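You operate a simulated robot arm through the tools that you are given. There is no shell and no other tool. Be economical: measure what you need, move in short steps, check, and stop when the job is done.

You run a simulated robot arm. Do the job below in one go: nothing can be reset, and whatever is moved stays where it is left.

TASK
Grind 6 cups of coffee as the card says, then switch off.
Fine: seat the clear beaker before START; press it once; spill none.
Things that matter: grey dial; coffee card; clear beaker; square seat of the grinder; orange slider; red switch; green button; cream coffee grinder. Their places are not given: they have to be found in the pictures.

Only the result counts: the job must be done as asked and must still hold three seconds after the hand-in. Knocking over, shifting, dropping, spilling or breaking anything else fails it.

THE ROBOT
A 6-joint arm with a two-finger parallel gripper, fixed in place. Base frame: the origin is at the foot of the arm, x ahead of it, y to its left, z up; the work surface is at about z = 0.92. Lengths are in m, angles in rad, forces in N, time in s.
With the tool pointing down near the work surface it reaches from about 0.24 to 0.66 m from the base axis. Its first joint turns from -1.152 to 1.152 rad. Payload 2.9 kg.
Tool frame: the origin (TCP) lies between the finger pads and is the grasp point; the fingertips stand 0.03 m ahead of it; z points along the fingers, y is the line along which they close. The gripper opens to 0.11 m. The fingers are 0.02 m wide and 0.01 m thick; the gripper's body (0.048 by 0.112 m) begins 0.055 m behind the TCP.
Orientation is that of the tool frame in the base frame, as a unit quaternion [w, x, y, z]. With the fingers straight down and closing along the base's y, the tool's x points along the base's -x, its y along +y and its z along -z.

THE INTERFACE
- The arm moves only by the tool step_arm. Its argument "plan" is a list of rows, each an object of numbers (a shift or turn left out is 0, a gripper value left out holds the last): "tx", "ty", "tz": the shift along the tool's x, y, z in units of 50 mm (1.0 is 50 mm); "wx", "wy", "wz": the turn, a rotation vector about the tool's x, y, z in units of 8 degrees (1.0 is 8 degrees); "gripper": the finger opening in m, from 0 to 0.11. In form: [{"tx": .., "ty": .., "tz": .., "wx": .., "wy": .., "wz": .., "gripper": ..}, ...]. A call has 1 to 20 rows; each row shifts and turns the commanded pose from where the row before left it, along the tool's axes as they then stand. A call with a number of a shift or a turn outside -1 to 1 is refused whole. A row lasts 0.2 s, in which the tool goes at most 0.05 m and 0.15 rad; a call with a longer step from one row to the next is refused whole, and so is a gripper value outside its range. A pose out of reach is approached as far as the arm can. The call stops where the force on the tool passes 90 N (or 10 N more than at its start, if that is more) or the arm is blocked; 0.2 s more then pass. The fingers move at their own pace (about 0.108 m/s each) and stop on an object; they squeeze with about 39 N. The grip force told is the motor's: it shows also when the fingers shut on nothing. Time passes only in rows, and 0.2 s behind the last, so rows that do not move let the fingers close. It gives the time, the measured TCP pose, the force on the tool (base axes), the opening and the grip force at its end, in the units of the frame above (readings bear some noise).
- Cameras (640 x 400 px; columns grow to the right, rows downward): "scene" is fixed at [0.0873, 0.4429, 1.4062]; the picture's right is [-0.58, -0.81, 0.00], its down [-0.34, 0.24, -0.91] and it looks along [0.74, -0.53, -0.42] (base axes); focal length 264 px, centre (320, 200). "wrist" rides on the gripper at [0.072, 0.017, -0.103] in the tool frame; the picture's right is [-0.23, 0.97, 0.00], its down [-0.76, -0.18, -0.62] and it looks along [-0.61, -0.14, 0.78] (tool axes); focal length 222 px, centre (320, 200).
- grab_frame(camera): a new picture of that camera. No time passes.
- pixel_to_xyz(camera, pixels): there is no depth. For up to 12 entries [column, row, z] of the newest picture of that camera ("zoom" is the newest enlarged one), the place [x, y] in the base frame at which the ray of that pixel passes the height z, good to about 0.002 m, but the place of the scene camera against the robot may be out by one fixed shift of up to 0.012 m in any direction. No time passes.
- inspect(camera, box): a new picture of the part [left, top, right, bottom] of that camera's present view, enlarged. No time passes.
- sign_off(): hands the job in; it is judged then, once.

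Work in short steps. Measure before you move; look again where a grasp or a placing could have gone wrong, and mend it. You have 80 turns and 38 pictures in all, those below and enlarged ones among them. Open the gripper and draw the arm clear of the work before you hand the job in, unless the task says otherwise; then end with one line.

The tools are called after "Emit:" by a JSON object that holds its "method" and its "body". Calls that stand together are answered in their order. step_arm: Moves the arm, as the interface text tells. Its arguments: {"type":"object","properties":{"plan":{"type":"array"}},"required":["plan"]} The other tools are called the same way: grab_frame (camera) takes a picture; pixel_to_xyz (camera, pixels) gives the place at which the rays of pixels pass given heights; inspect (camera, box) takes an enlarged picture of a part of a camera's view; sign_off () hands the job in.

At the start:

```text
clock: 0.0
position: [0.3111, 0.0703, 1.3349]
ee_rot: [0.001, 0.0, 1.0, 0.0]
ft_force: [-0.4, 0.1, 0.3]
finger_gap: 0.1099
gripper_force: 0.1
```

scene: 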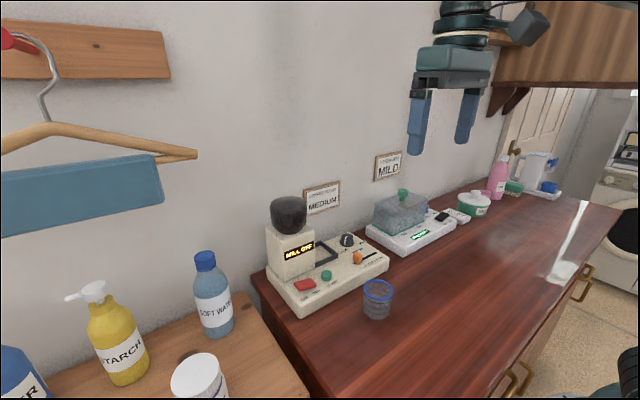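
wrist: 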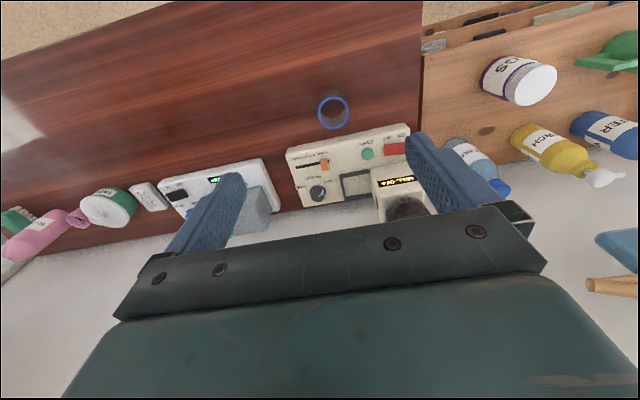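

The scene shows the grinder around (325,260), beaker at (377,298), cards at (322,197) and (388,165). I enlarge the grinder and the cards.

Emit:
{"method": "inspect", "body": {"camera": "scene", "box": [255, 190, 415, 325]}}

Emit:
{"method": "inspect", "body": {"camera": "scene", "box": [295, 145, 415, 220]}}

Emit:
{"method": "inspect", "body": {"camera": "wrist", "box": [270, 80, 430, 220]}}

```text
2.96 times, centred on (335, 258) of scene
```

zoom: 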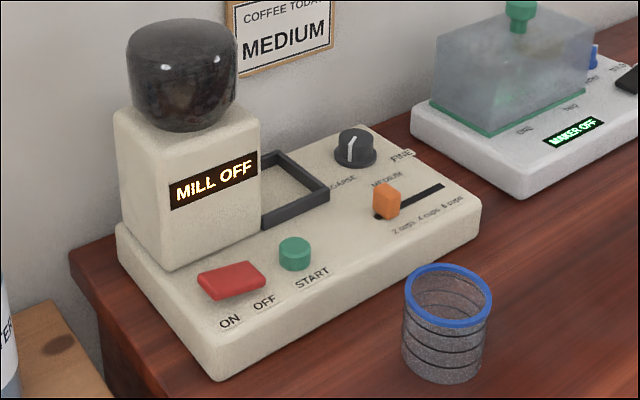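

```text
5.33 times, centred on (355, 182) of scene
```

zoom: 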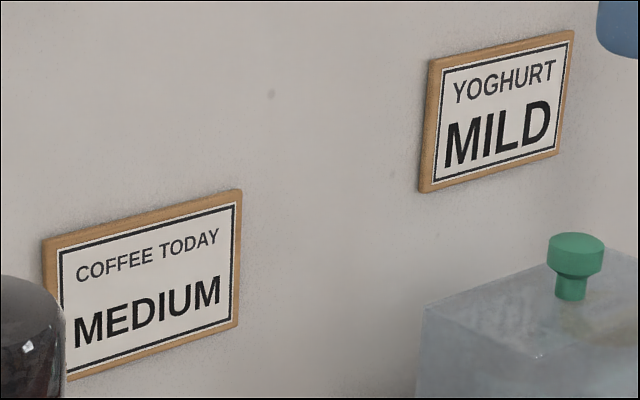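

```text
2.86 times, centred on (350, 150) of wrist
```

zoom: 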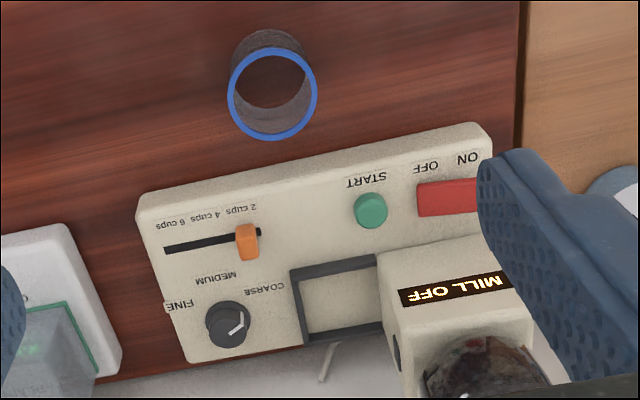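

The card says MEDIUM. I query positions of the parts in the newest zoom (wrist): beaker rim (272,94), start (371,210), switch (447,198), slider (247,240), dial (228,325), seat corners, base front corners.

Emit:
{"method": "pixel_to_xyz", "body": {"camera": "zoom", "pixels": [[272, 94, 1.0], [272, 94, 0.98], [371, 205, 0.97], [447, 198, 0.97], [247, 235, 0.98], [228, 320, 0.98], [295, 270, 0.96], [375, 258, 0.96], [305, 340, 0.96], [140, 200, 0.96], [480, 125, 0.96], [190, 360, 0.96]]}}

Emit:
{"method": "pixel_to_xyz", "body": {"camera": "scene", "pixels": [[378, 289, 1.0], [378, 289, 0.98], [326, 275, 0.97], [305, 284, 0.97], [357, 257, 0.98], [347, 240, 0.98], [389, 268, 0.96], [389, 268, 0.94], [303, 316, 0.92], [376, 316, 0.92], [303, 304, 0.96], [303, 304, 0.94]]}}

```text
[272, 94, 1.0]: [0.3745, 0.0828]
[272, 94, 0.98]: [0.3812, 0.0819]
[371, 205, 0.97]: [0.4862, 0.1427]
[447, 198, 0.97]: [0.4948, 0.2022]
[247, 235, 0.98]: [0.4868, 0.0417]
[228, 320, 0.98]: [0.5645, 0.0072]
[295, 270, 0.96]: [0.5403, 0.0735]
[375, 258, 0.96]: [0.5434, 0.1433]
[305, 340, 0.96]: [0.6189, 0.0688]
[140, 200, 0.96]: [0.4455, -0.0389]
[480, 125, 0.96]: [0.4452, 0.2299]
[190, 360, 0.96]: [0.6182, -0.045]
```

```text
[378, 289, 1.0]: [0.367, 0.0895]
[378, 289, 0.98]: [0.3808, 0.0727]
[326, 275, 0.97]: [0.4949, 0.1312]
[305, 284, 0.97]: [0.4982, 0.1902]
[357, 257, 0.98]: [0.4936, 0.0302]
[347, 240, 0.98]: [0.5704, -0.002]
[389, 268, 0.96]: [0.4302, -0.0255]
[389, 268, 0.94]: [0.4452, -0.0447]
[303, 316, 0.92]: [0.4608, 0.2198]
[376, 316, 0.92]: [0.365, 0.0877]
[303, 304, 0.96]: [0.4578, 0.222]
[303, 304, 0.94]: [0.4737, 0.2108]
```

Positions agree within ~1 cm. I move the hand closer (fingertips still above everything) for a sharper wrist view.

Emit:
{"method": "step_arm", "body": {"plan": [{"tx": -0.5, "ty": 0.1, "tz": 0.8}, {"tx": -0.5, "ty": 0.1, "tz": 0.8}, {"tx": -0.5, "ty": 0.1, "tz": 0.8}, {}]}}

Emit:
{"method": "grab_frame", "body": {"camera": "wrist"}}

```text
clock: 1.0
position: [0.3843, 0.0863, 1.2156]
ee_rot: [0.001, 0.0, 1.0, 0.001]
ft_force: [-0.3, -0.5, 0.2]
finger_gap: 0.1099
gripper_force: 0.0
```

```text
32 pictures are left
```

wrist: 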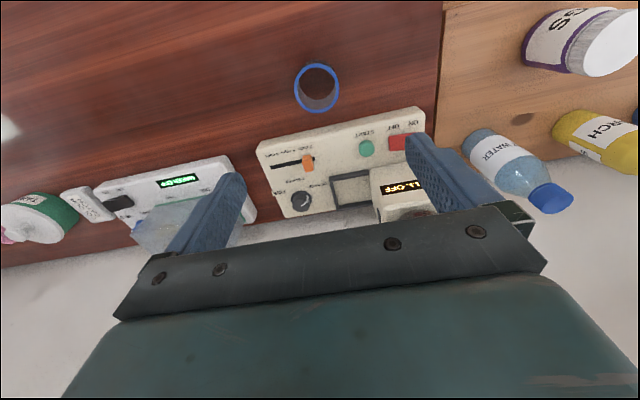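

Emit:
{"method": "inspect", "body": {"camera": "wrist", "box": [245, 100, 437, 220]}}

Emit:
{"method": "pixel_to_xyz", "body": {"camera": "wrist", "pixels": [[317, 88, 1.0], [317, 88, 0.98], [366, 147, 0.97], [366, 147, 0.95], [308, 160, 0.98], [308, 160, 0.96], [302, 200, 0.98], [302, 200, 0.96], [258, 148, 0.96], [258, 148, 0.94], [418, 108, 0.96], [418, 108, 0.94]]}}

```text
3.33 times, centred on (341, 160) of wrist
```

zoom: 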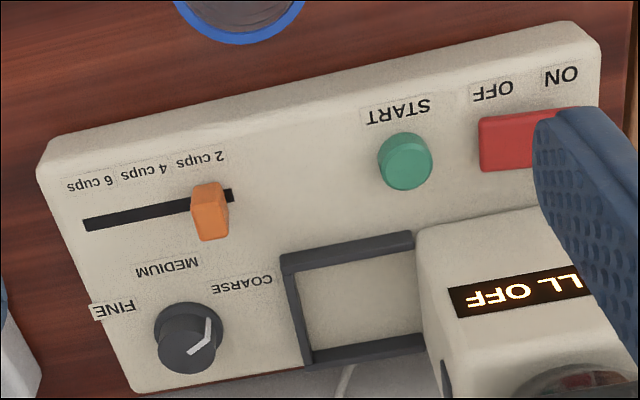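

```text
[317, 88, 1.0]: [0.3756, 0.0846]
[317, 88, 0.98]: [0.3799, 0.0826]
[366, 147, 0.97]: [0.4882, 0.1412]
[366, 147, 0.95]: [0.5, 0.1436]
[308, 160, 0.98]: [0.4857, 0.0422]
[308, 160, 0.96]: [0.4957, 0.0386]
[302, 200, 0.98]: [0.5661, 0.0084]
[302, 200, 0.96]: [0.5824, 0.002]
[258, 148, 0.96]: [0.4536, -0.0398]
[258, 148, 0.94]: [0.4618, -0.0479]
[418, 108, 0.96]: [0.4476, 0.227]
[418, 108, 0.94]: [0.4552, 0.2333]
```

Positions triangulate: button top ~0.97, dial and slider top ~0.98. I look tighter at the dial from both cameras.

Emit:
{"method": "inspect", "body": {"camera": "wrist", "box": [270, 165, 350, 215]}}

Emit:
{"method": "inspect", "body": {"camera": "scene", "box": [310, 220, 390, 270]}}

```text
8.00 times, centred on (310, 190) of wrist
```

zoom: 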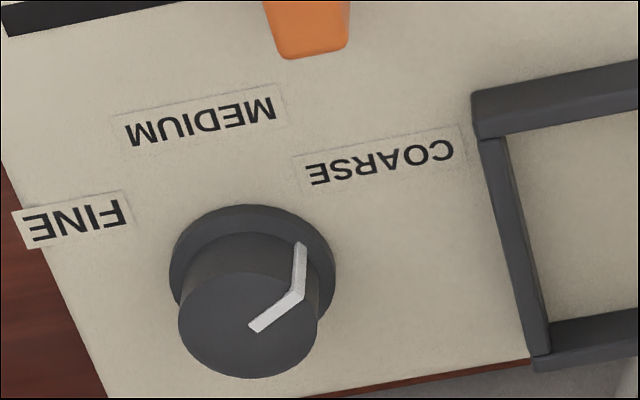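

```text
8.00 times, centred on (350, 245) of scene
```

zoom: 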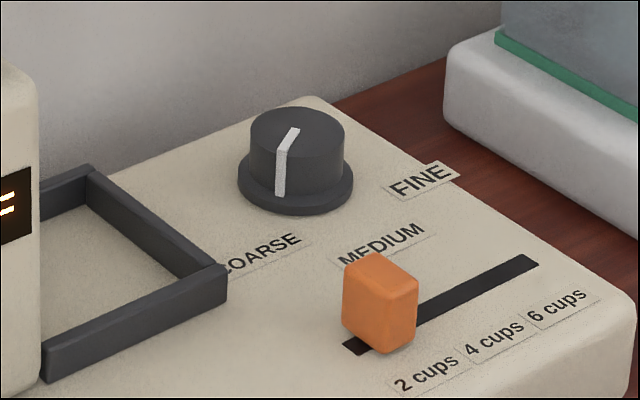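

I convert the key pixels: dial, labels and slot at panel height ~0.955.

Emit:
{"method": "pixel_to_xyz", "body": {"camera": "wrist", "pixels": [[301.1, 205.6, 0.98], [307.6, 201.6, 0.98], [301.5, 198.8, 0.957], [295, 179.6, 0.955], [317.3, 185.4, 0.955], [279.4, 192.5, 0.955], [270.4, 167.2, 0.955], [314.6, 158.5, 0.955], [272.5, 155.2, 0.955], [305, 148, 0.955], [287.8, 151.6, 0.955]]}}

Emit:
{"method": "pixel_to_xyz", "body": {"camera": "wrist", "pixels": [[334, 181.6, 0.955], [369.5, 175, 0.955], [373, 200.5, 0.955], [338.6, 209.5, 0.955], [329, 176.5, 0.965], [369, 169.7, 0.965], [336.5, 209.5, 0.965], [308.2, 167, 0.98], [308, 155, 0.955], [397, 142, 0.96], [389, 151, 0.965], [366, 151, 0.97]]}}

```text
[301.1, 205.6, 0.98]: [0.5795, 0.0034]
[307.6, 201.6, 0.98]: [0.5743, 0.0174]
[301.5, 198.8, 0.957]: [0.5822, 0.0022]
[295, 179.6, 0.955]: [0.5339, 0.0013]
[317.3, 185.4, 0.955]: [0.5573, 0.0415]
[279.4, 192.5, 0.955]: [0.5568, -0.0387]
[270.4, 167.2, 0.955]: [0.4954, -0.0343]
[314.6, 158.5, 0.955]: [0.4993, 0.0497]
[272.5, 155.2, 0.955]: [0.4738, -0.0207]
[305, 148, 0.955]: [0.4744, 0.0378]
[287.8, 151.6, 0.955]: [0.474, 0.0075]
```

```text
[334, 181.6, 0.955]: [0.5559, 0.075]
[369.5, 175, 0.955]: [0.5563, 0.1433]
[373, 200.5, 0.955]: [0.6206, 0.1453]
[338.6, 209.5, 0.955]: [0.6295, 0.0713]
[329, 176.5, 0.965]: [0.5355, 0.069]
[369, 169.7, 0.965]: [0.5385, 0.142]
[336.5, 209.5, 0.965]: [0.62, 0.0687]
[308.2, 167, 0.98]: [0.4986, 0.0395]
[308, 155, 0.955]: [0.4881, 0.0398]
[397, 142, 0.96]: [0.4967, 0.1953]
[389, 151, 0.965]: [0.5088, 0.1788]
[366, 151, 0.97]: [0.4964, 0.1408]
```

Dial axis ≈ (0.581, 0.002), pointer at COARSE, needs about +60° about base z. I move above the dial, yaw −30° and check the view plus the wall line at (335,212).

Emit:
{"method": "pixel_to_xyz", "body": {"camera": "wrist", "pixels": [[335, 212, 0.92], [346, 214, 0.92], [250, 236, 0.92]]}}

Emit:
{"method": "step_arm", "body": {"plan": [{"tx": -0.788, "ty": -0.336, "gripper": 0.07}, {"tx": -0.788, "ty": -0.336}, {"tx": -0.788, "ty": -0.336}, {"tx": -0.788, "ty": -0.336}, {"tx": -0.788, "ty": -0.336}, {"wz": 0.95, "tz": 0.4}, {"wz": 0.95, "tz": 0.4}, {"wz": 0.95, "tz": 0.4}, {"wz": 0.95, "tz": 0.4}, {}]}}

Emit:
{"method": "grab_frame", "body": {"camera": "wrist"}}

```text
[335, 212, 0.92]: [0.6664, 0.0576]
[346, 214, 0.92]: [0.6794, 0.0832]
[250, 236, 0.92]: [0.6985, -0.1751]
```

```text
clock: 3.2
position: [0.5812, 0.0022, 1.1341]
ee_rot: [0.001, 0.263, 0.965, 0.0]
ft_force: [0.4, -0.4, -0.4]
finger_gap: 0.0699
gripper_force: 0.1
```

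```text
28 pictures are left
```

wrist: 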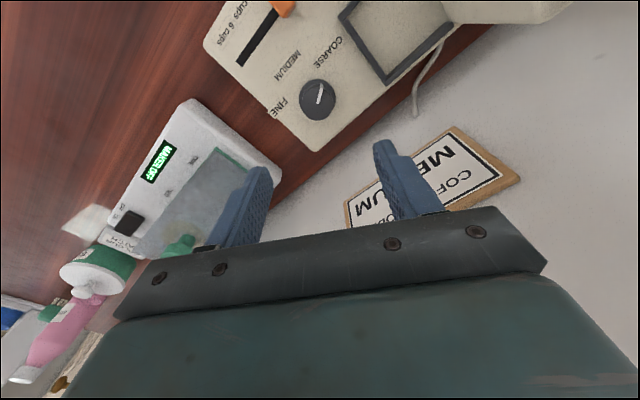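

The wrist view shows the dial at (317,98) and the wall well behind; I check dial coordinates from this viewpoint in an enlargement.

Emit:
{"method": "inspect", "body": {"camera": "wrist", "box": [280, 70, 360, 120]}}

```text
8.00 times, centred on (320, 95) of wrist
```

zoom: 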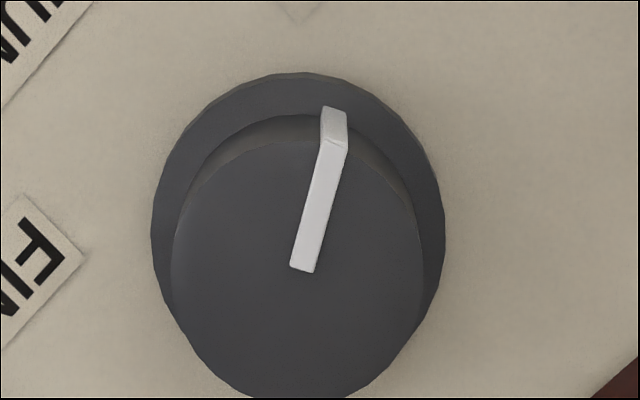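

Emit:
{"method": "pixel_to_xyz", "body": {"camera": "zoom", "pixels": [[300, 270, 0.98], [334, 145, 0.98], [303, 270, 0.985], [334, 145, 0.985], [298, 232, 0.96], [152, 230, 0.96], [445, 230, 0.96], [172, 260, 0.98], [422, 280, 0.98]]}}

```text
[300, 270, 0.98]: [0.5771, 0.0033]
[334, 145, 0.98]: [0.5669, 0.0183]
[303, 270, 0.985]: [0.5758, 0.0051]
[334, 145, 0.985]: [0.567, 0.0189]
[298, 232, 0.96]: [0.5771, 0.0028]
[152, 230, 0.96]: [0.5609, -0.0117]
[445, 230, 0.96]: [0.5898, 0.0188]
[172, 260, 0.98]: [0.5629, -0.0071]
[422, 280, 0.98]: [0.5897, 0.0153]
```

Dial centre ≈ (0.578, 0.002), pointer ~57° from MEDIUM. I descend with fingertips around the cap and close.

Emit:
{"method": "step_arm", "body": {"plan": [{"tx": 0.052, "ty": -0.03, "tz": 0.7}, {"tz": 0.7}, {"tz": 0.7}, {"tz": 0.6}, {"gripper": 0.02}, {}, {}]}}

Emit:
{"method": "grab_frame", "body": {"camera": "wrist"}}

```text
clock: 4.8
position: [0.5782, 0.0009, 0.9989]
ee_rot: [0.001, 0.262, 0.965, 0.0]
ft_force: [-2.5, -1.9, -4.1]
finger_gap: 0.0334
gripper_force: 45.6
```

```text
26 pictures are left
```

wrist: 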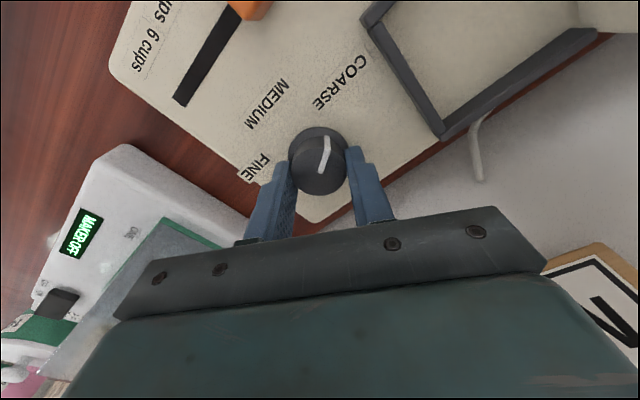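

The cap is held (gap 0.033, forces small). I turn it +58° about base z.

Emit:
{"method": "step_arm", "body": {"plan": [{"wz": -0.725}, {"wz": -0.725}, {"wz": -0.725}, {"wz": -0.725}, {"wz": -0.725}, {"wz": -0.725}, {"wz": -0.725}, {"wz": -0.725}, {"wz": -0.725}, {"wz": -0.725}, {}]}}

Emit:
{"method": "inspect", "body": {"camera": "scene", "box": [310, 220, 390, 270]}}

Emit:
{"method": "grab_frame", "body": {"camera": "wrist"}}

```text
clock: 7.2
position: [0.5774, 0.0038, 0.9992]
ee_rot: [-0.001, -0.242, 0.97, 0.001]
ft_force: [-22.0, 26.2, 8.7]
finger_gap: 0.0333
gripper_force: 45.2
```

```text
8.00 times, centred on (350, 245) of scene
```

zoom: 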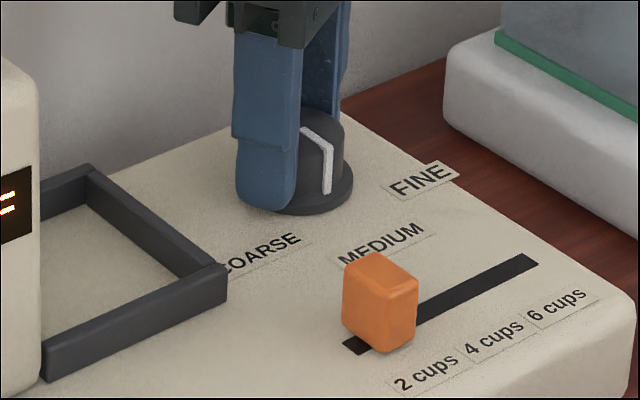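

```text
24 pictures are left
```

wrist: 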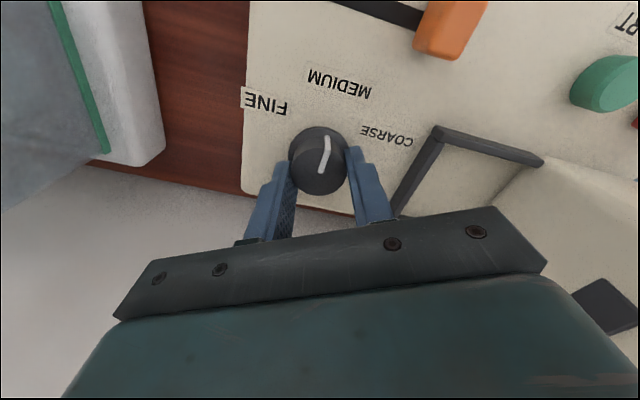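

The pointer now aims at MEDIUM. I release, rise, straighten the yaw and check.

Emit:
{"method": "step_arm", "body": {"plan": [{"gripper": 0.07}, {}, {"tz": -0.7}, {"tz": -0.7}, {"tz": -0.7}, {"tz": -0.6, "wz": 0.875}, {"wz": 0.875}, {"wz": 0.875}, {"wz": 0.875}, {}]}}

Emit:
{"method": "grab_frame", "body": {"camera": "wrist"}}

Emit:
{"method": "inspect", "body": {"camera": "wrist", "box": [250, 20, 410, 120]}}

```text
clock: 9.4
position: [0.58, 0.0025, 1.1338]
ee_rot: [0.001, 0.005, 1.0, 0.0]
ft_force: [-0.5, -0.1, 0.3]
finger_gap: 0.07
gripper_force: 0.1
```

```text
23 pictures are left
```

wrist: 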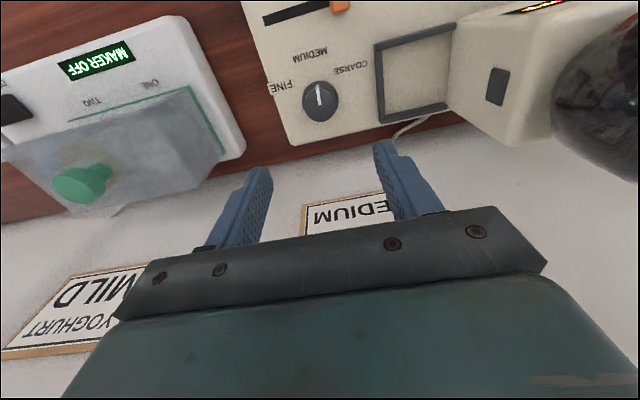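

```text
4.00 times, centred on (330, 70) of wrist
```

zoom: 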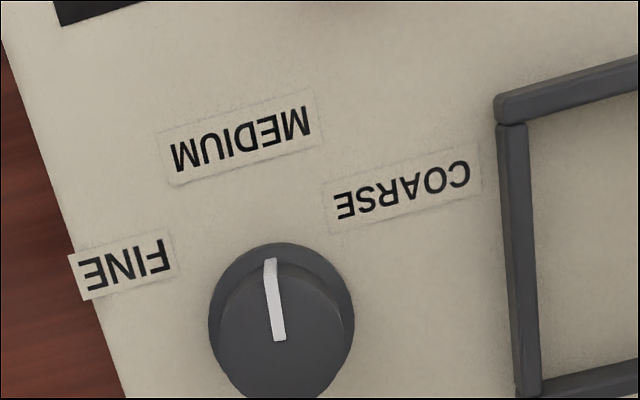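

I compute the pointer's direction against the MEDIUM label, and the seat and spout geometry.

Emit:
{"method": "pixel_to_xyz", "body": {"camera": "zoom", "pixels": [[279, 340, 0.982], [270, 275, 0.982], [281, 315, 0.96], [240, 136, 0.955], [402, 190, 0.955], [123, 267, 0.955], [529, 124, 0.955], [540, 378, 0.955], [500, 110, 0.965]]}}

Emit:
{"method": "pixel_to_xyz", "body": {"camera": "wrist", "pixels": [[380, 44, 0.965], [455, 28, 0.965], [447, 102, 0.965], [380, 122, 0.965], [382, 47, 0.955], [453, 33, 0.955], [449, 98, 0.955], [387, 114, 0.955]]}}

```text
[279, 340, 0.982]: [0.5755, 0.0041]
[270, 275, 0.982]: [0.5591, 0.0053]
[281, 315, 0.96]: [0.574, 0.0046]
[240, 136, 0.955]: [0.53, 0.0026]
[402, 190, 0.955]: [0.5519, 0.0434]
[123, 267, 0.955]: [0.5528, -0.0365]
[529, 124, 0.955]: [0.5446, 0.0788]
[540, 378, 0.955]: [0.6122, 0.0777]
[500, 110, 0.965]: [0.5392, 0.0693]
```

```text
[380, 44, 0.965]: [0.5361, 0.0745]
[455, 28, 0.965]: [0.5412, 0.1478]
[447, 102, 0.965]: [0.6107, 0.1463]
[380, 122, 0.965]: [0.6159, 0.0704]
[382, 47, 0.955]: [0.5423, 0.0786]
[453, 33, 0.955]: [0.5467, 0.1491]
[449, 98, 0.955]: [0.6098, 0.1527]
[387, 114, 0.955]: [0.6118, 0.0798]
```

Pointer is within a few degrees of MEDIUM: good. Now I move above the slider (≈(0.494, 0.040)) and look.

Emit:
{"method": "step_arm", "body": {"plan": [{"tx": 0.86, "ty": 0.375, "gripper": 0.05}, {"tx": 0.86, "ty": 0.375}, {}]}}

Emit:
{"method": "inspect", "body": {"camera": "wrist", "box": [240, 60, 400, 160]}}

```text
clock: 10.2
position: [0.4918, 0.0403, 1.1337]
ee_rot: [0.001, 0.002, 1.0, 0.0]
ft_force: [-0.6, 0.1, 0.0]
finger_gap: 0.0502
gripper_force: 0.0
```

```text
4.00 times, centred on (320, 110) of wrist
```

zoom: 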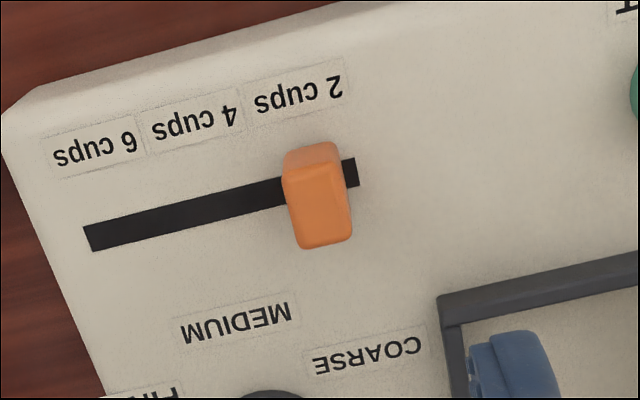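

Emit:
{"method": "pixel_to_xyz", "body": {"camera": "zoom", "pixels": [[318, 208, 0.98], [287, 170, 0.98], [350, 235, 0.98], [357, 172, 0.955], [88, 238, 0.955], [96, 150, 0.955], [196, 123, 0.955], [300, 95, 0.955], [310, 152, 0.955], [320, 208, 0.985]]}}

```text
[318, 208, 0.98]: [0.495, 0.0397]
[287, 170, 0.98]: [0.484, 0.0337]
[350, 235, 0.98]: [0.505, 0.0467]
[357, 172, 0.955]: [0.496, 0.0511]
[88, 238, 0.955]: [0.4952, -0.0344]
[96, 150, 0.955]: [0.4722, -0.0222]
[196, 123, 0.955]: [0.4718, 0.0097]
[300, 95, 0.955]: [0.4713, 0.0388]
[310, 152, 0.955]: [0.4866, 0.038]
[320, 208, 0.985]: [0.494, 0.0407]
```

Slider at (0.495, 0.040), 6-cups mark 0.061 m towards −y. I descend, grip the knob, drag it −0.061 m in small rows.

Emit:
{"method": "step_arm", "body": {"plan": [{"tx": -0.06, "tz": 0.7}, {"tz": 0.7}, {"tz": 0.7}, {"tz": 0.63}, {"gripper": 0.0}, {}, {}]}}

Emit:
{"method": "step_arm", "body": {"plan": [{"ty": -0.2}, {"ty": -0.2}, {"ty": -0.2}, {"ty": -0.2}, {"ty": -0.2}, {"ty": -0.22}, {}]}}

Emit:
{"method": "inspect", "body": {"camera": "scene", "box": [310, 220, 390, 270]}}

```text
clock: 11.8
position: [0.4946, 0.037, 0.9986]
ee_rot: [0.001, 0.002, 1.0, 0.0]
ft_force: [0.4, -0.3, -4.8]
finger_gap: 0.0151
gripper_force: 44.8
```

```text
clock: 13.4
position: [0.495, -0.0213, 0.998]
ee_rot: [0.0, 0.003, 1.0, 0.0]
ft_force: [-17.0, 3.2, 16.0]
finger_gap: 0.0149
gripper_force: 44.6
```

```text
8.00 times, centred on (350, 245) of scene
```

zoom: 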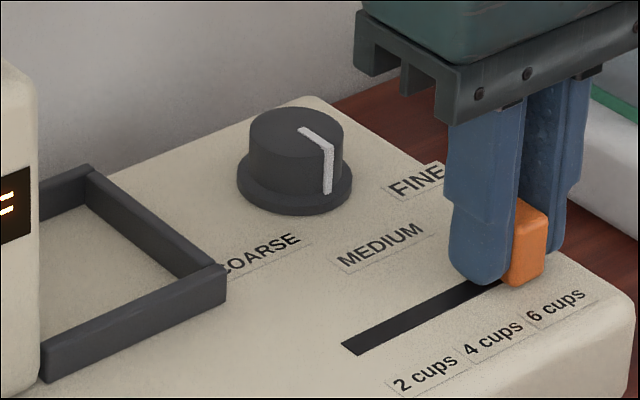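

Slider sits at 6 cups. I release, rise and travel above the beaker, then yaw +90° so the fingers close along x (the tower stands on the seat's +y side).

Emit:
{"method": "step_arm", "body": {"plan": [{"gripper": 0.04}, {}, {"tz": -0.8}, {"tz": -0.8}, {"tz": -0.8}, {"tz": -0.8}, {"tz": -0.8}, {"tx": 0.6, "ty": 0.52, "gripper": 0.1}, {"tx": 0.6, "ty": 0.52}, {"tx": 0.6, "ty": 0.52}, {"tx": 0.6, "ty": 0.52}, {}]}}

Emit:
{"method": "step_arm", "body": {"plan": [{"wz": -0.9375}, {"wz": -0.9375}, {"wz": -0.9375}, {"wz": -0.9375}, {"wz": -0.9375}, {"wz": -0.9375}, {"wz": -0.9375}, {"wz": -0.9375}, {"wz": -0.9375}, {"wz": -0.9375}, {"wz": -0.9375}, {"wz": -0.9375}, {}]}}

Emit:
{"method": "grab_frame", "body": {"camera": "wrist"}}

Emit:
{"method": "inspect", "body": {"camera": "scene", "box": [255, 190, 415, 325]}}

```text
clock: 16.0
position: [0.3765, 0.084, 1.1974]
ee_rot: [0.001, 0.003, 1.0, 0.001]
ft_force: [0.6, 0.1, -0.3]
finger_gap: 0.0999
gripper_force: 0.1
```

```text
clock: 18.8
position: [0.377, 0.0837, 1.1973]
ee_rot: [0.0, -0.706, 0.709, -0.001]
ft_force: [-0.1, 0.4, 0.3]
finger_gap: 0.1002
gripper_force: 0.1
```

```text
19 pictures are left
```

wrist: 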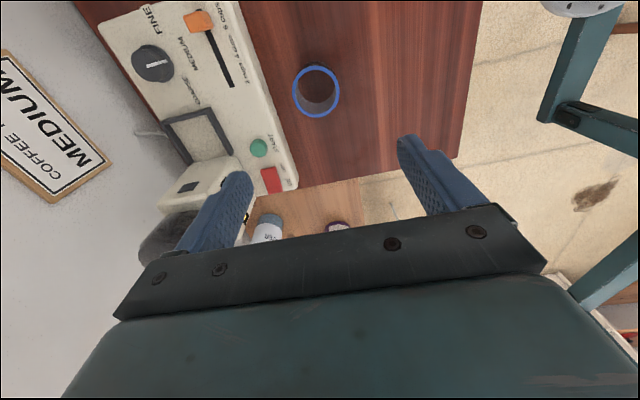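

```text
2.96 times, centred on (335, 258) of scene
```

zoom: 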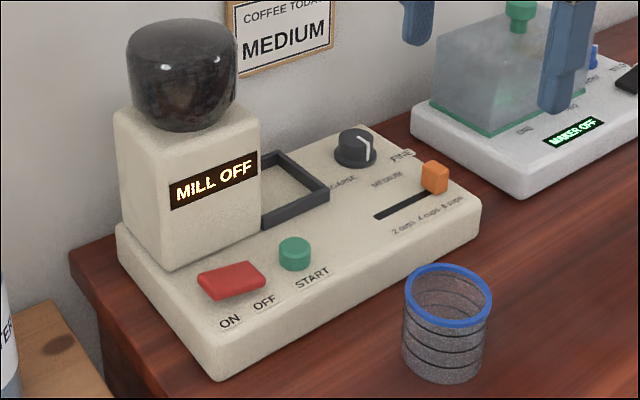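

The beaker rim is at (316,91), spanning columns 293–340. I measure the rim, beaker base and the tower from this viewpoint.

Emit:
{"method": "pixel_to_xyz", "body": {"camera": "wrist", "pixels": [[316, 91, 1.0], [316, 91, 0.99], [316, 91, 0.98], [293, 92, 0.99], [340, 90, 0.99], [317, 66, 0.99], [316, 117, 0.99], [188, 187, 1.0], [188, 187, 1.02], [207, 158, 1.05], [240, 157, 1.05]]}}

Emit:
{"method": "inspect", "body": {"camera": "wrist", "box": [120, 60, 360, 210]}}

```text
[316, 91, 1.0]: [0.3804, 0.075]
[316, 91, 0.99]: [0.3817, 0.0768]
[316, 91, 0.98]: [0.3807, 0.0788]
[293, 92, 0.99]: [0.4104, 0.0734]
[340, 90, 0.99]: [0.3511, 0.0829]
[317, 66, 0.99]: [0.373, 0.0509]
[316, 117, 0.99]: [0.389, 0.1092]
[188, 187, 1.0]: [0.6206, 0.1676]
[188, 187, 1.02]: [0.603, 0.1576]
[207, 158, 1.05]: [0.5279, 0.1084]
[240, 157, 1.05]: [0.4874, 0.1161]
```

```text
2.67 times, centred on (240, 135) of wrist
```

zoom: 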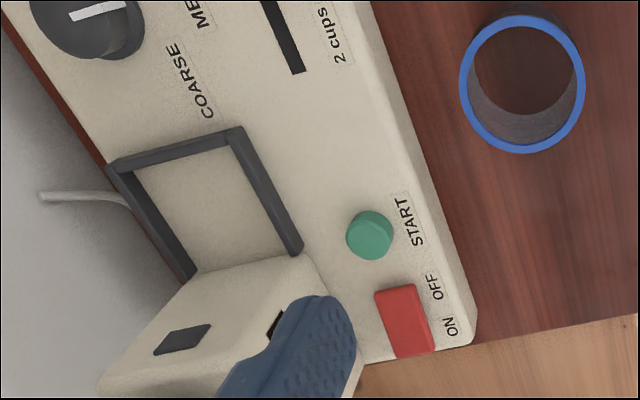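

Rays from both viewpoints meet at beaker centre ≈ (0.381, 0.080), rim z ≈ 0.977, diameter ≈ 0.06. I narrow to 0.082 and descend to just above the rim, then look.

Emit:
{"method": "step_arm", "body": {"plan": [{"tx": 0.08, "ty": -0.08, "tz": 0.7, "gripper": 0.082}, {"tz": 0.9}, {"tz": 0.9}, {"tz": 0.8}, {}]}}

Emit:
{"method": "grab_frame", "body": {"camera": "wrist"}}

Emit:
{"method": "inspect", "body": {"camera": "scene", "box": [320, 240, 440, 330]}}

```text
clock: 20.0
position: [0.3809, 0.0791, 1.0335]
ee_rot: [0.001, -0.705, 0.709, 0.0]
ft_force: [-0.1, 0.2, 0.2]
finger_gap: 0.0819
gripper_force: 0.1
```

```text
16 pictures are left
```

wrist: 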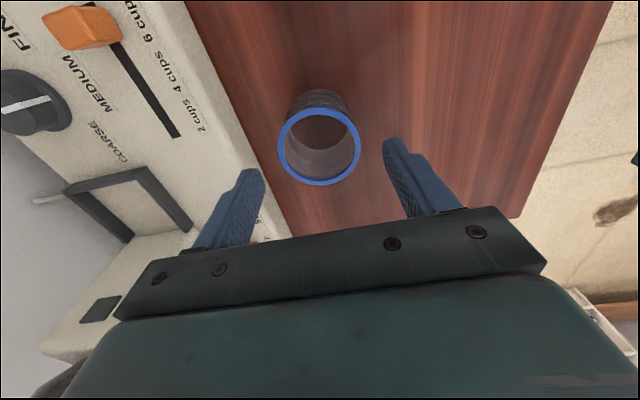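

```text
4.44 times, centred on (380, 285) of scene
```

zoom: 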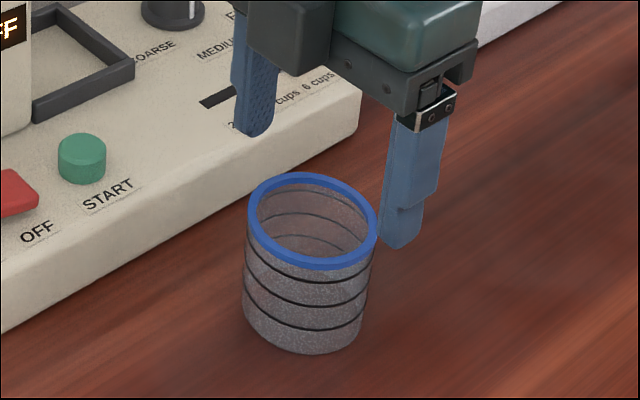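

Fingers straddle the beaker, rim at (320,147). I verify its centre once more.

Emit:
{"method": "pixel_to_xyz", "body": {"camera": "wrist", "pixels": [[320, 147, 0.985], [320, 147, 0.975], [279, 149, 0.98], [360, 147, 0.98], [255, 195, 0.955], [316, 91, 0.92]]}}

```text
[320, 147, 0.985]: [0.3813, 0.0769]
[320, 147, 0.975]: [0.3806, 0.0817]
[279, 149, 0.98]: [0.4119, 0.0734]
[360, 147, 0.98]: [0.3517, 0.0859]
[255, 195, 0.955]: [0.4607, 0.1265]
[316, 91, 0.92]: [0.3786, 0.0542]
```

Centre (0.381, 0.080) confirmed; I descend to z≈0.970 and close.

Emit:
{"method": "step_arm", "body": {"plan": [{"tz": 0.4}, {"tz": 0.4}, {"tz": 0.45}, {}, {"gripper": 0.04}, {}, {}]}}

Emit:
{"method": "step_arm", "body": {"plan": [{"tz": -0.4}, {"tz": -0.6}, {"tz": -0.8}, {"tz": -0.8}, {"tz": -0.6}, {}]}}

Emit:
{"method": "grab_frame", "body": {"camera": "wrist"}}

Emit:
{"method": "grab_frame", "body": {"camera": "scene"}}

```text
clock: 21.6
position: [0.3802, 0.0797, 0.969]
ee_rot: [0.001, -0.706, 0.709, -0.001]
ft_force: [-0.6, 1.2, -0.4]
finger_gap: 0.0607
gripper_force: 38.9
```

```text
clock: 23.0
position: [0.3794, 0.0808, 1.1301]
ee_rot: [0.0, -0.705, 0.709, 0.0]
ft_force: [0.0, -0.8, 0.0]
finger_gap: 0.0609
gripper_force: 39.2
```

```text
14 pictures are left
```

wrist: 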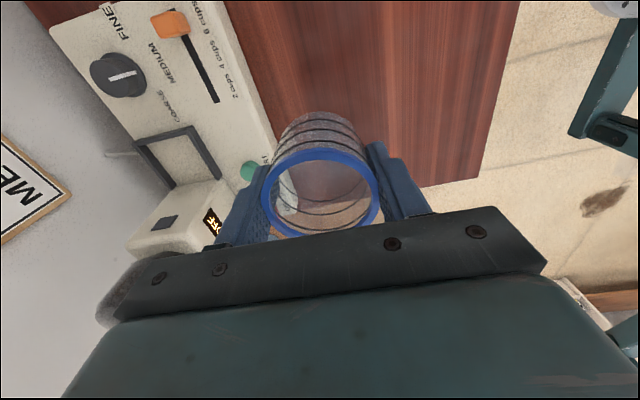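

```text
13 pictures are left
```

scene: 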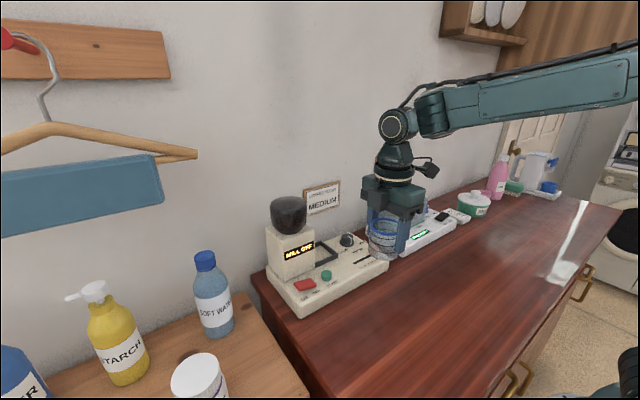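

The beaker is held (gap 0.061). Now a sharper look at the seat at (180,155) from here to triangulate its centre and height.

Emit:
{"method": "inspect", "body": {"camera": "wrist", "box": [110, 100, 270, 260]}}

```text
2.50 times, centred on (190, 180) of wrist
```

zoom: 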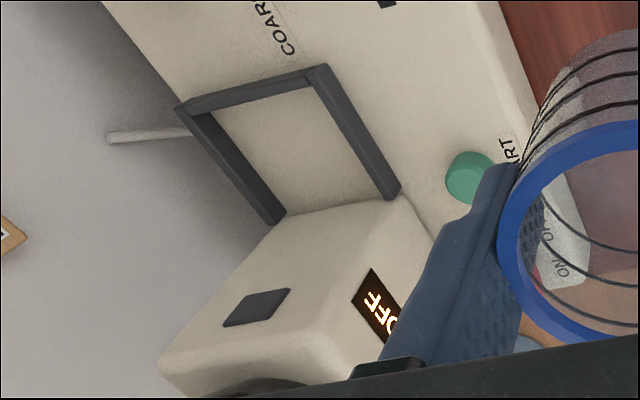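

Emit:
{"method": "pixel_to_xyz", "body": {"camera": "zoom", "pixels": [[325, 65, 0.965], [325, 65, 0.975], [177, 107, 0.965], [177, 107, 0.975], [400, 188, 0.965], [400, 188, 0.975], [275, 225, 0.965], [213, 112, 0.965], [312, 87, 0.965], [384, 200, 0.955], [285, 214, 0.955], [450, 160, 0.96]]}}

```text
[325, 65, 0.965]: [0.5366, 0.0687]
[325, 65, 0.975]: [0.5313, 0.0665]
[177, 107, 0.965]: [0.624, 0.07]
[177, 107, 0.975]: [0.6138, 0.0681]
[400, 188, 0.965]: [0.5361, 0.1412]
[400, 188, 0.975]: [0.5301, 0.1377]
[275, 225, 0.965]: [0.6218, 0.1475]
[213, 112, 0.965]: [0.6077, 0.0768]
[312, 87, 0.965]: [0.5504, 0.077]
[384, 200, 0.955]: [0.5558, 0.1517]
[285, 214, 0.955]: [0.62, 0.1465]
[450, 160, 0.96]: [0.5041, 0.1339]
```

Seat inner centre ≈ (0.578, 0.111), frame top ≈ 0.967. I carry the beaker there at z 1.13 (bottom ≈ 1.08) and check alignment.

Emit:
{"method": "step_arm", "body": {"plan": [{"ty": -0.4, "tx": -0.06}, {"ty": -0.6, "tx": -0.1}, {"ty": -0.7, "tx": -0.11}, {"ty": -0.7, "tx": -0.11}, {"ty": -0.7, "tx": -0.11}, {"ty": -0.5, "tx": -0.11}, {"ty": -0.37}, {}]}}

Emit:
{"method": "step_arm", "body": {"plan": [{"tz": 0.5}, {"tz": 0.5}, {"tz": 0.4}, {"tz": 0.2}, {}]}}

Emit:
{"method": "inspect", "body": {"camera": "scene", "box": [255, 190, 415, 290]}}

Emit:
{"method": "grab_frame", "body": {"camera": "wrist"}}

```text
clock: 24.8
position: [0.5768, 0.1067, 1.1311]
ee_rot: [0.0, -0.705, 0.709, -0.001]
ft_force: [-0.7, -0.5, -0.8]
finger_gap: 0.0608
gripper_force: 39.4
```

```text
clock: 25.6
position: [0.5821, 0.1093, 1.0909]
ee_rot: [0.022, -0.703, 0.711, -0.014]
ft_force: [-1.4, -2.2, 5.1]
finger_gap: 0.0608
gripper_force: 38.5
stopped in row 3: the force on the tool passed its limit (the readings are from after the stop); the commanded pose is now the measured one
```

```text
4.00 times, centred on (335, 240) of scene
```

zoom: 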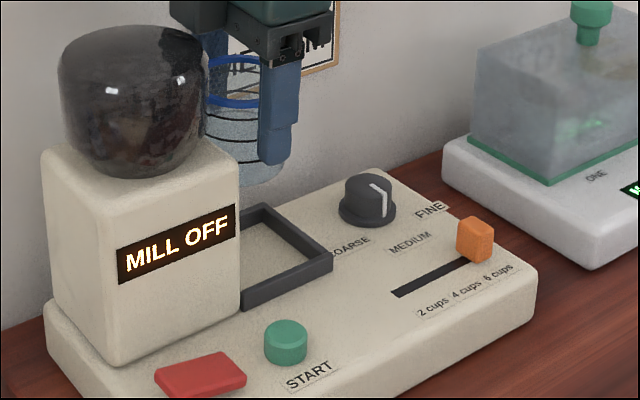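

```text
10 pictures are left
```

wrist: 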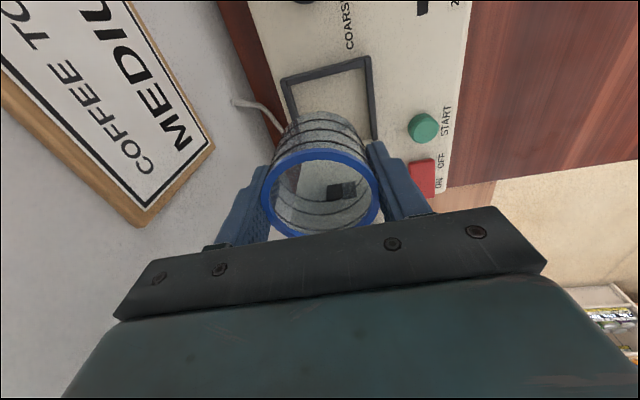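

The descent was stopped at z 1.09 with a ~3° tilt; something touched. The grinder itself hasn't moved (START still at (326,275) in scene). I back up straight away and measure hopper and card positions.

Emit:
{"method": "step_arm", "body": {"plan": [{"tz": -0.4}, {"tz": -0.5}, {"tz": -0.5}, {}]}}

Emit:
{"method": "pixel_to_xyz", "body": {"camera": "zoom", "pixels": [[133, 35, 1.12], [57, 90, 1.09], [208, 90, 1.09], [133, 175, 1.05], [40, 150, 1.04], [240, 165, 1.04], [113, 365, 0.96], [240, 318, 0.96], [330, 70, 1.1], [210, 100, 1.08]]}}

Emit:
{"method": "pixel_to_xyz", "body": {"camera": "wrist", "pixels": [[213, 150, 1.06], [213, 150, 1.08], [213, 150, 1.1], [145, 225, 1.1], [145, 225, 1.12], [145, 225, 1.14], [128, 0, 1.02], [128, 0, 1.06]]}}

```text
clock: 26.6
position: [0.5788, 0.1083, 1.1602]
ee_rot: [0.02, -0.704, 0.71, -0.014]
ft_force: [-1.2, 0.7, -1.2]
finger_gap: 0.0608
gripper_force: 39.2
```

```text
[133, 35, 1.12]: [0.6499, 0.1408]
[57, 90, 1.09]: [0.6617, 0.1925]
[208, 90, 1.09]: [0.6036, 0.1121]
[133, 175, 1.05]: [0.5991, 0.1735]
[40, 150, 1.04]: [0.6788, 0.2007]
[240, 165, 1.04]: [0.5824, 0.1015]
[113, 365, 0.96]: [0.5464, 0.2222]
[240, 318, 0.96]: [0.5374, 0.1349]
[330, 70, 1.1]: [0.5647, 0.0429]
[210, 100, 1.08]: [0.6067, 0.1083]
```

```text
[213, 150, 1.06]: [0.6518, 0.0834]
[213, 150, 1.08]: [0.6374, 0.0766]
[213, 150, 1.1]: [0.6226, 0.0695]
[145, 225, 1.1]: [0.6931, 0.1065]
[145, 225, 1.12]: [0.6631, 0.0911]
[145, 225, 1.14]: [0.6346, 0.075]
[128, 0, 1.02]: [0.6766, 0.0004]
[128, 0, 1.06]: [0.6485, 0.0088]
```

Key finding: tower top is ≈1.073, and the dark block on its −y face at z≈1.045 seems to be a protruding spout; the beaker's bottom most likely came down on it. I untilt, back away −y and look at the spout.

Emit:
{"method": "step_arm", "body": {"plan": [{"wx": -0.344, "wy": 0.061, "wz": -0.061}, {"tx": 0.6, "ty": 0.5}, {"tx": 0.6, "ty": 0.5}, {"ty": 0.5}, {}]}}

Emit:
{"method": "grab_frame", "body": {"camera": "wrist"}}

Emit:
{"method": "inspect", "body": {"camera": "wrist", "box": [150, 60, 310, 240]}}

```text
clock: 27.8
position: [0.5036, 0.0496, 1.1591]
ee_rot: [-0.001, 0.707, -0.707, 0.0]
ft_force: [-0.1, -0.2, -0.2]
finger_gap: 0.0608
gripper_force: 39.2
```

```text
9 pictures are left
```

wrist: 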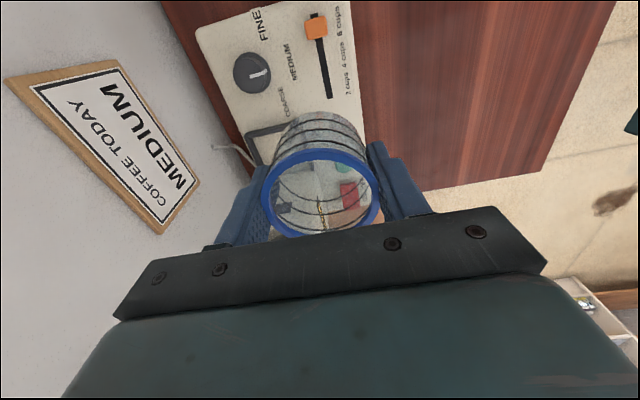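

```text
2.22 times, centred on (230, 150) of wrist
```

zoom: 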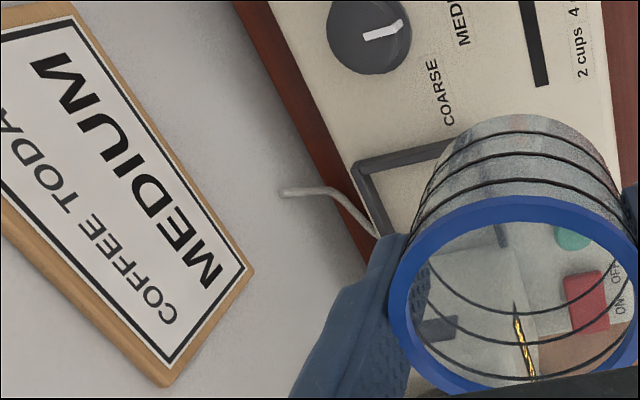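

Geometry: the spout face sits at x≈0.566–0.590, z≈1.036–1.057, protruding slightly; beaker rim is level with the TCP, bottom 0.05 below. So I go down at y≈0.083 clear of the spout, to bottom just above the frame, and will slide in from −y.

Emit:
{"method": "step_arm", "body": {"plan": [{"ty": -0.5, "tx": -0.22}, {"ty": -0.5, "tx": -0.22}, {"ty": -0.49, "tx": -0.22}, {"tz": 0.5}, {"tz": 0.6}, {"tz": 0.6}, {"tz": 0.5}, {"tz": 0.4}, {}, {}]}}

Emit:
{"method": "grab_frame", "body": {"camera": "wrist"}}

```text
clock: 30.0
position: [0.5767, 0.0815, 1.0303]
ee_rot: [-0.001, 0.707, -0.707, 0.0]
ft_force: [0.3, 0.8, -0.3]
finger_gap: 0.0609
gripper_force: 39.4
```

```text
7 pictures are left
```

wrist: 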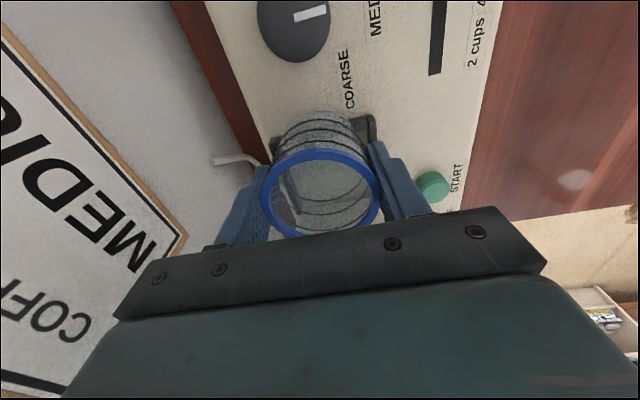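

No contact; beaker is aligned between the frame's sides (columns ~270–376). I slide +y 0.028 in small rows at TCP z≈1.024.

Emit:
{"method": "step_arm", "body": {"plan": [{"tz": 0.12}, {"tx": -0.12}, {"tx": -0.12}, {"tx": -0.12}, {"tx": -0.11}, {"tx": -0.1}, {}]}}

```text
clock: 31.6
position: [0.5783, 0.1002, 1.0277]
ee_rot: [0.002, -0.701, 0.713, 0.0]
ft_force: [-20.8, -55.9, 30.0]
finger_gap: 0.0607
gripper_force: 38.1
```

Contact at y 0.100 (−56 N). I back off 6 mm and look from the scene camera at what touches.

Emit:
{"method": "step_arm", "body": {"plan": [{"tx": 0.2}, {"tx": 0.12}, {}]}}

Emit:
{"method": "inspect", "body": {"camera": "scene", "box": [245, 165, 375, 265]}}

```text
clock: 32.4
position: [0.5795, 0.0965, 1.0258]
ee_rot: [-0.004, 0.709, -0.705, 0.002]
ft_force: [0.5, 10.0, 26.1]
finger_gap: 0.0608
gripper_force: 39.0
```

```text
4.00 times, centred on (310, 215) of scene
```

zoom: 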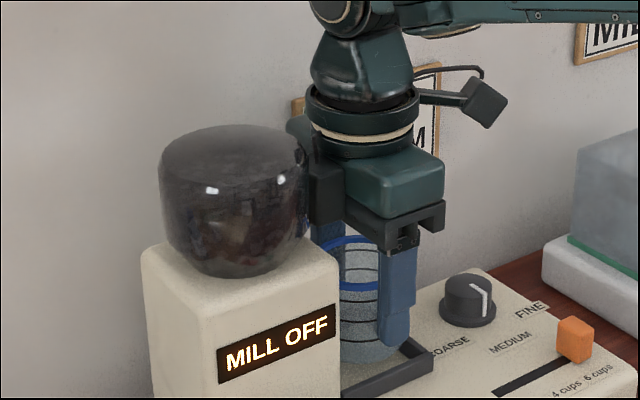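

The wrist ring/hand body sits right against the black hopper (zoom (305–420, 85–220)), so an upright hand can't get far enough +y. Plan: back out, set the beaker down at its old spot, re-grasp it with the hand leaning away (−y) and insert that way.

Emit:
{"method": "step_arm", "body": {"plan": [{"tx": 0.4}, {"tx": 0.3}, {"tz": -0.5}, {"tz": -0.6}, {"tz": -0.6}, {"tz": -0.5}, {}]}}

```text
clock: 34.0
position: [0.5793, 0.0585, 1.1325]
ee_rot: [-0.001, 0.707, -0.707, 0.001]
ft_force: [-0.7, -0.8, -0.4]
finger_gap: 0.061
gripper_force: 38.7
```

Free again with no residual force. I carry it back to (0.381, 0.080) and lower to 5 mm above the table.

Emit:
{"method": "step_arm", "body": {"plan": [{"ty": 0.6, "tx": -0.07}, {"ty": 0.7, "tx": -0.07}, {"ty": 0.7, "tx": -0.07}, {"ty": 0.7, "tx": -0.07}, {"ty": 0.7, "tx": -0.07}, {"ty": 0.57, "tx": -0.08}, {"tz": 0.7}, {"tz": 0.8}, {"tz": 0.8}, {"tz": 0.6}, {"tz": 0.2}, {}]}}

Emit:
{"method": "inspect", "body": {"camera": "scene", "box": [320, 240, 440, 330]}}

```text
clock: 36.6
position: [0.3795, 0.0801, 0.9777]
ee_rot: [0.001, -0.707, 0.707, 0.0]
ft_force: [-0.6, 0.2, -1.9]
finger_gap: 0.0608
gripper_force: 38.7
```

```text
4.44 times, centred on (380, 285) of scene
```

zoom: 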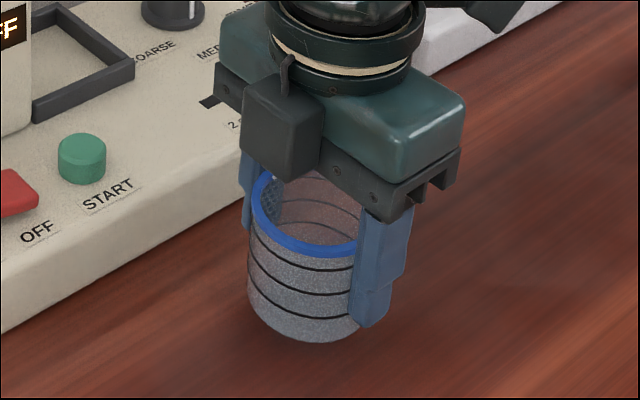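

There's a box sticking out of the hand on the +y side (zoom (283,125)): that is what hit. Leaning the hand 27° keeps it clear. I set the beaker down, release and rise.

Emit:
{"method": "step_arm", "body": {"plan": [{"tz": 0.08}, {"tz": 0.06}, {}]}}

```text
clock: 37.4
position: [0.3793, 0.0801, 0.9702]
ee_rot: [0.002, -0.707, 0.707, 0.0]
ft_force: [0.0, 0.7, -1.1]
finger_gap: 0.0609
gripper_force: 38.7
```

Emit:
{"method": "step_arm", "body": {"plan": [{"tz": 0.03}, {}, {"gripper": 0.082}, {}, {"tz": -0.5}, {"tz": -0.7}, {"tz": -0.7}, {"wy": -0.85}, {"wy": -0.85}, {"wy": -0.85}, {"wy": -0.85}, {}]}}

Emit:
{"method": "grab_frame", "body": {"camera": "wrist"}}

```text
clock: 40.0
position: [0.38, 0.0813, 1.0632]
ee_rot: [0.169, -0.687, 0.687, 0.166]
ft_force: [0.8, 0.4, 0.4]
finger_gap: 0.0821
gripper_force: 0.0
```

```text
4 pictures are left
```

wrist: 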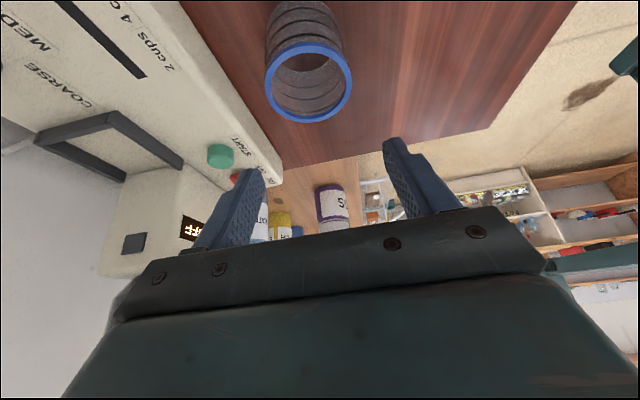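

Beaker stands upright, rim centre at (309,82). I verify its location with the tilted view.

Emit:
{"method": "pixel_to_xyz", "body": {"camera": "wrist", "pixels": [[309, 82, 0.97], [309, 82, 0.975], [265, 84, 0.972], [352, 81, 0.972], [309, 42, 0.972], [309, 122, 0.972], [37, 137, 0.965], [110, 112, 0.965], [181, 167, 0.965], [124, 180, 0.965]]}}

```text
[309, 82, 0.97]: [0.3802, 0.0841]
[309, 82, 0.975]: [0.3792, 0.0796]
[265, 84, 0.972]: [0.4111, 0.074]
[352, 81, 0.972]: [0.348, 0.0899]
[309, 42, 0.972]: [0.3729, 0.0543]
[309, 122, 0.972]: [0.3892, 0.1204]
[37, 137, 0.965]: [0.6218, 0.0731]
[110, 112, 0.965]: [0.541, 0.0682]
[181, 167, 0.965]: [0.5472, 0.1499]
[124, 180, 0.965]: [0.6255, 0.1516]
```

Beaker at (0.380, 0.081). I descend with the leaning hand to (0.380, 0.0735, 0.975), close, and lift.

Emit:
{"method": "step_arm", "body": {"plan": [{"tx": 0.32, "tz": 0.5}, {"tx": 0.32, "tz": 0.5}, {"tx": 0.312, "tz": 0.489}, {}, {"gripper": 0.04}, {}, {}]}}

Emit:
{"method": "step_arm", "body": {"plan": [{"tx": -0.23, "tz": -0.444}, {"tx": -0.32, "tz": -0.62}, {"tx": -0.4, "tz": -0.777}, {"tx": -0.4, "tz": -0.777}, {}]}}

```text
clock: 41.6
position: [0.3816, 0.0729, 0.976]
ee_rot: [0.167, -0.687, 0.687, 0.167]
ft_force: [0.9, 0.2, -0.4]
finger_gap: 0.0609
gripper_force: 39.0
```

```text
clock: 42.8
position: [0.3795, 0.073, 1.124]
ee_rot: [-0.167, 0.687, -0.687, -0.167]
ft_force: [0.4, 0.1, -0.8]
finger_gap: 0.0606
gripper_force: 39.0
```

Beaker held with bottom 0.0555 below TCP and 0.008 ahead in y. I carry it to x 0.580, TCP y 0.090, then lower to TCP z≈1.033.

Emit:
{"method": "step_arm", "body": {"plan": [{"ty": -0.5}, {"ty": -0.7}, {"ty": -0.7}, {"ty": -0.7}, {"ty": -0.7}, {"ty": -0.7, "tx": -0.15, "tz": 0.08}, {"tx": -0.16, "tz": 0.08}, {}, {"tx": 0.2, "tz": 0.4}, {"tx": 0.2, "tz": 0.4}, {"tx": 0.2, "tz": 0.4}, {"tx": 0.23, "tz": 0.41}, {}]}}

```text
clock: 45.6
position: [0.5562, 0.0935, 1.0155]
ee_rot: [0.169, -0.687, 0.687, 0.165]
ft_force: [4.3, 1.0, 15.6]
finger_gap: 0.0608
gripper_force: 39.2
out of reach, approached as far as the arm can: row 5, 6
```

The pose was partly out of reach: x is only 0.556 with a 15 N upward force (resting on the front bar). I lift straight up at once.

Emit:
{"method": "step_arm", "body": {"plan": [{"tx": -0.138, "tz": -0.266}, {"tx": -0.138, "tz": -0.266}, {}]}}

```text
clock: 46.4
position: [0.556, 0.0948, 1.0456]
ee_rot: [0.167, -0.687, 0.687, 0.166]
ft_force: [-0.2, -1.1, -1.4]
finger_gap: 0.0609
gripper_force: 39.1
```

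Free of force. I try +x 0.023 at this height.

Emit:
{"method": "step_arm", "body": {"plan": [{"ty": -0.16}, {"ty": -0.16}, {"ty": -0.14}, {}]}}

```text
clock: 47.4
position: [0.5814, 0.0932, 1.0459]
ee_rot: [0.168, -0.687, 0.688, 0.166]
ft_force: [-0.5, -0.1, -0.4]
finger_gap: 0.0608
gripper_force: 39.3
```

Reached (0.581, 0.093). I check the beaker and seat in the wrist view before lowering.

Emit:
{"method": "grab_frame", "body": {"camera": "wrist"}}

```text
3 pictures are left
```

wrist: 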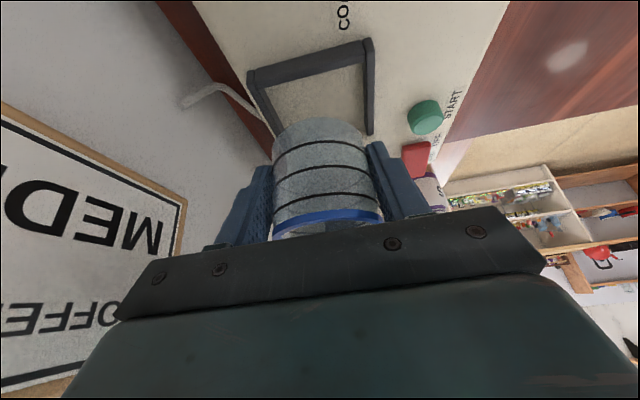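

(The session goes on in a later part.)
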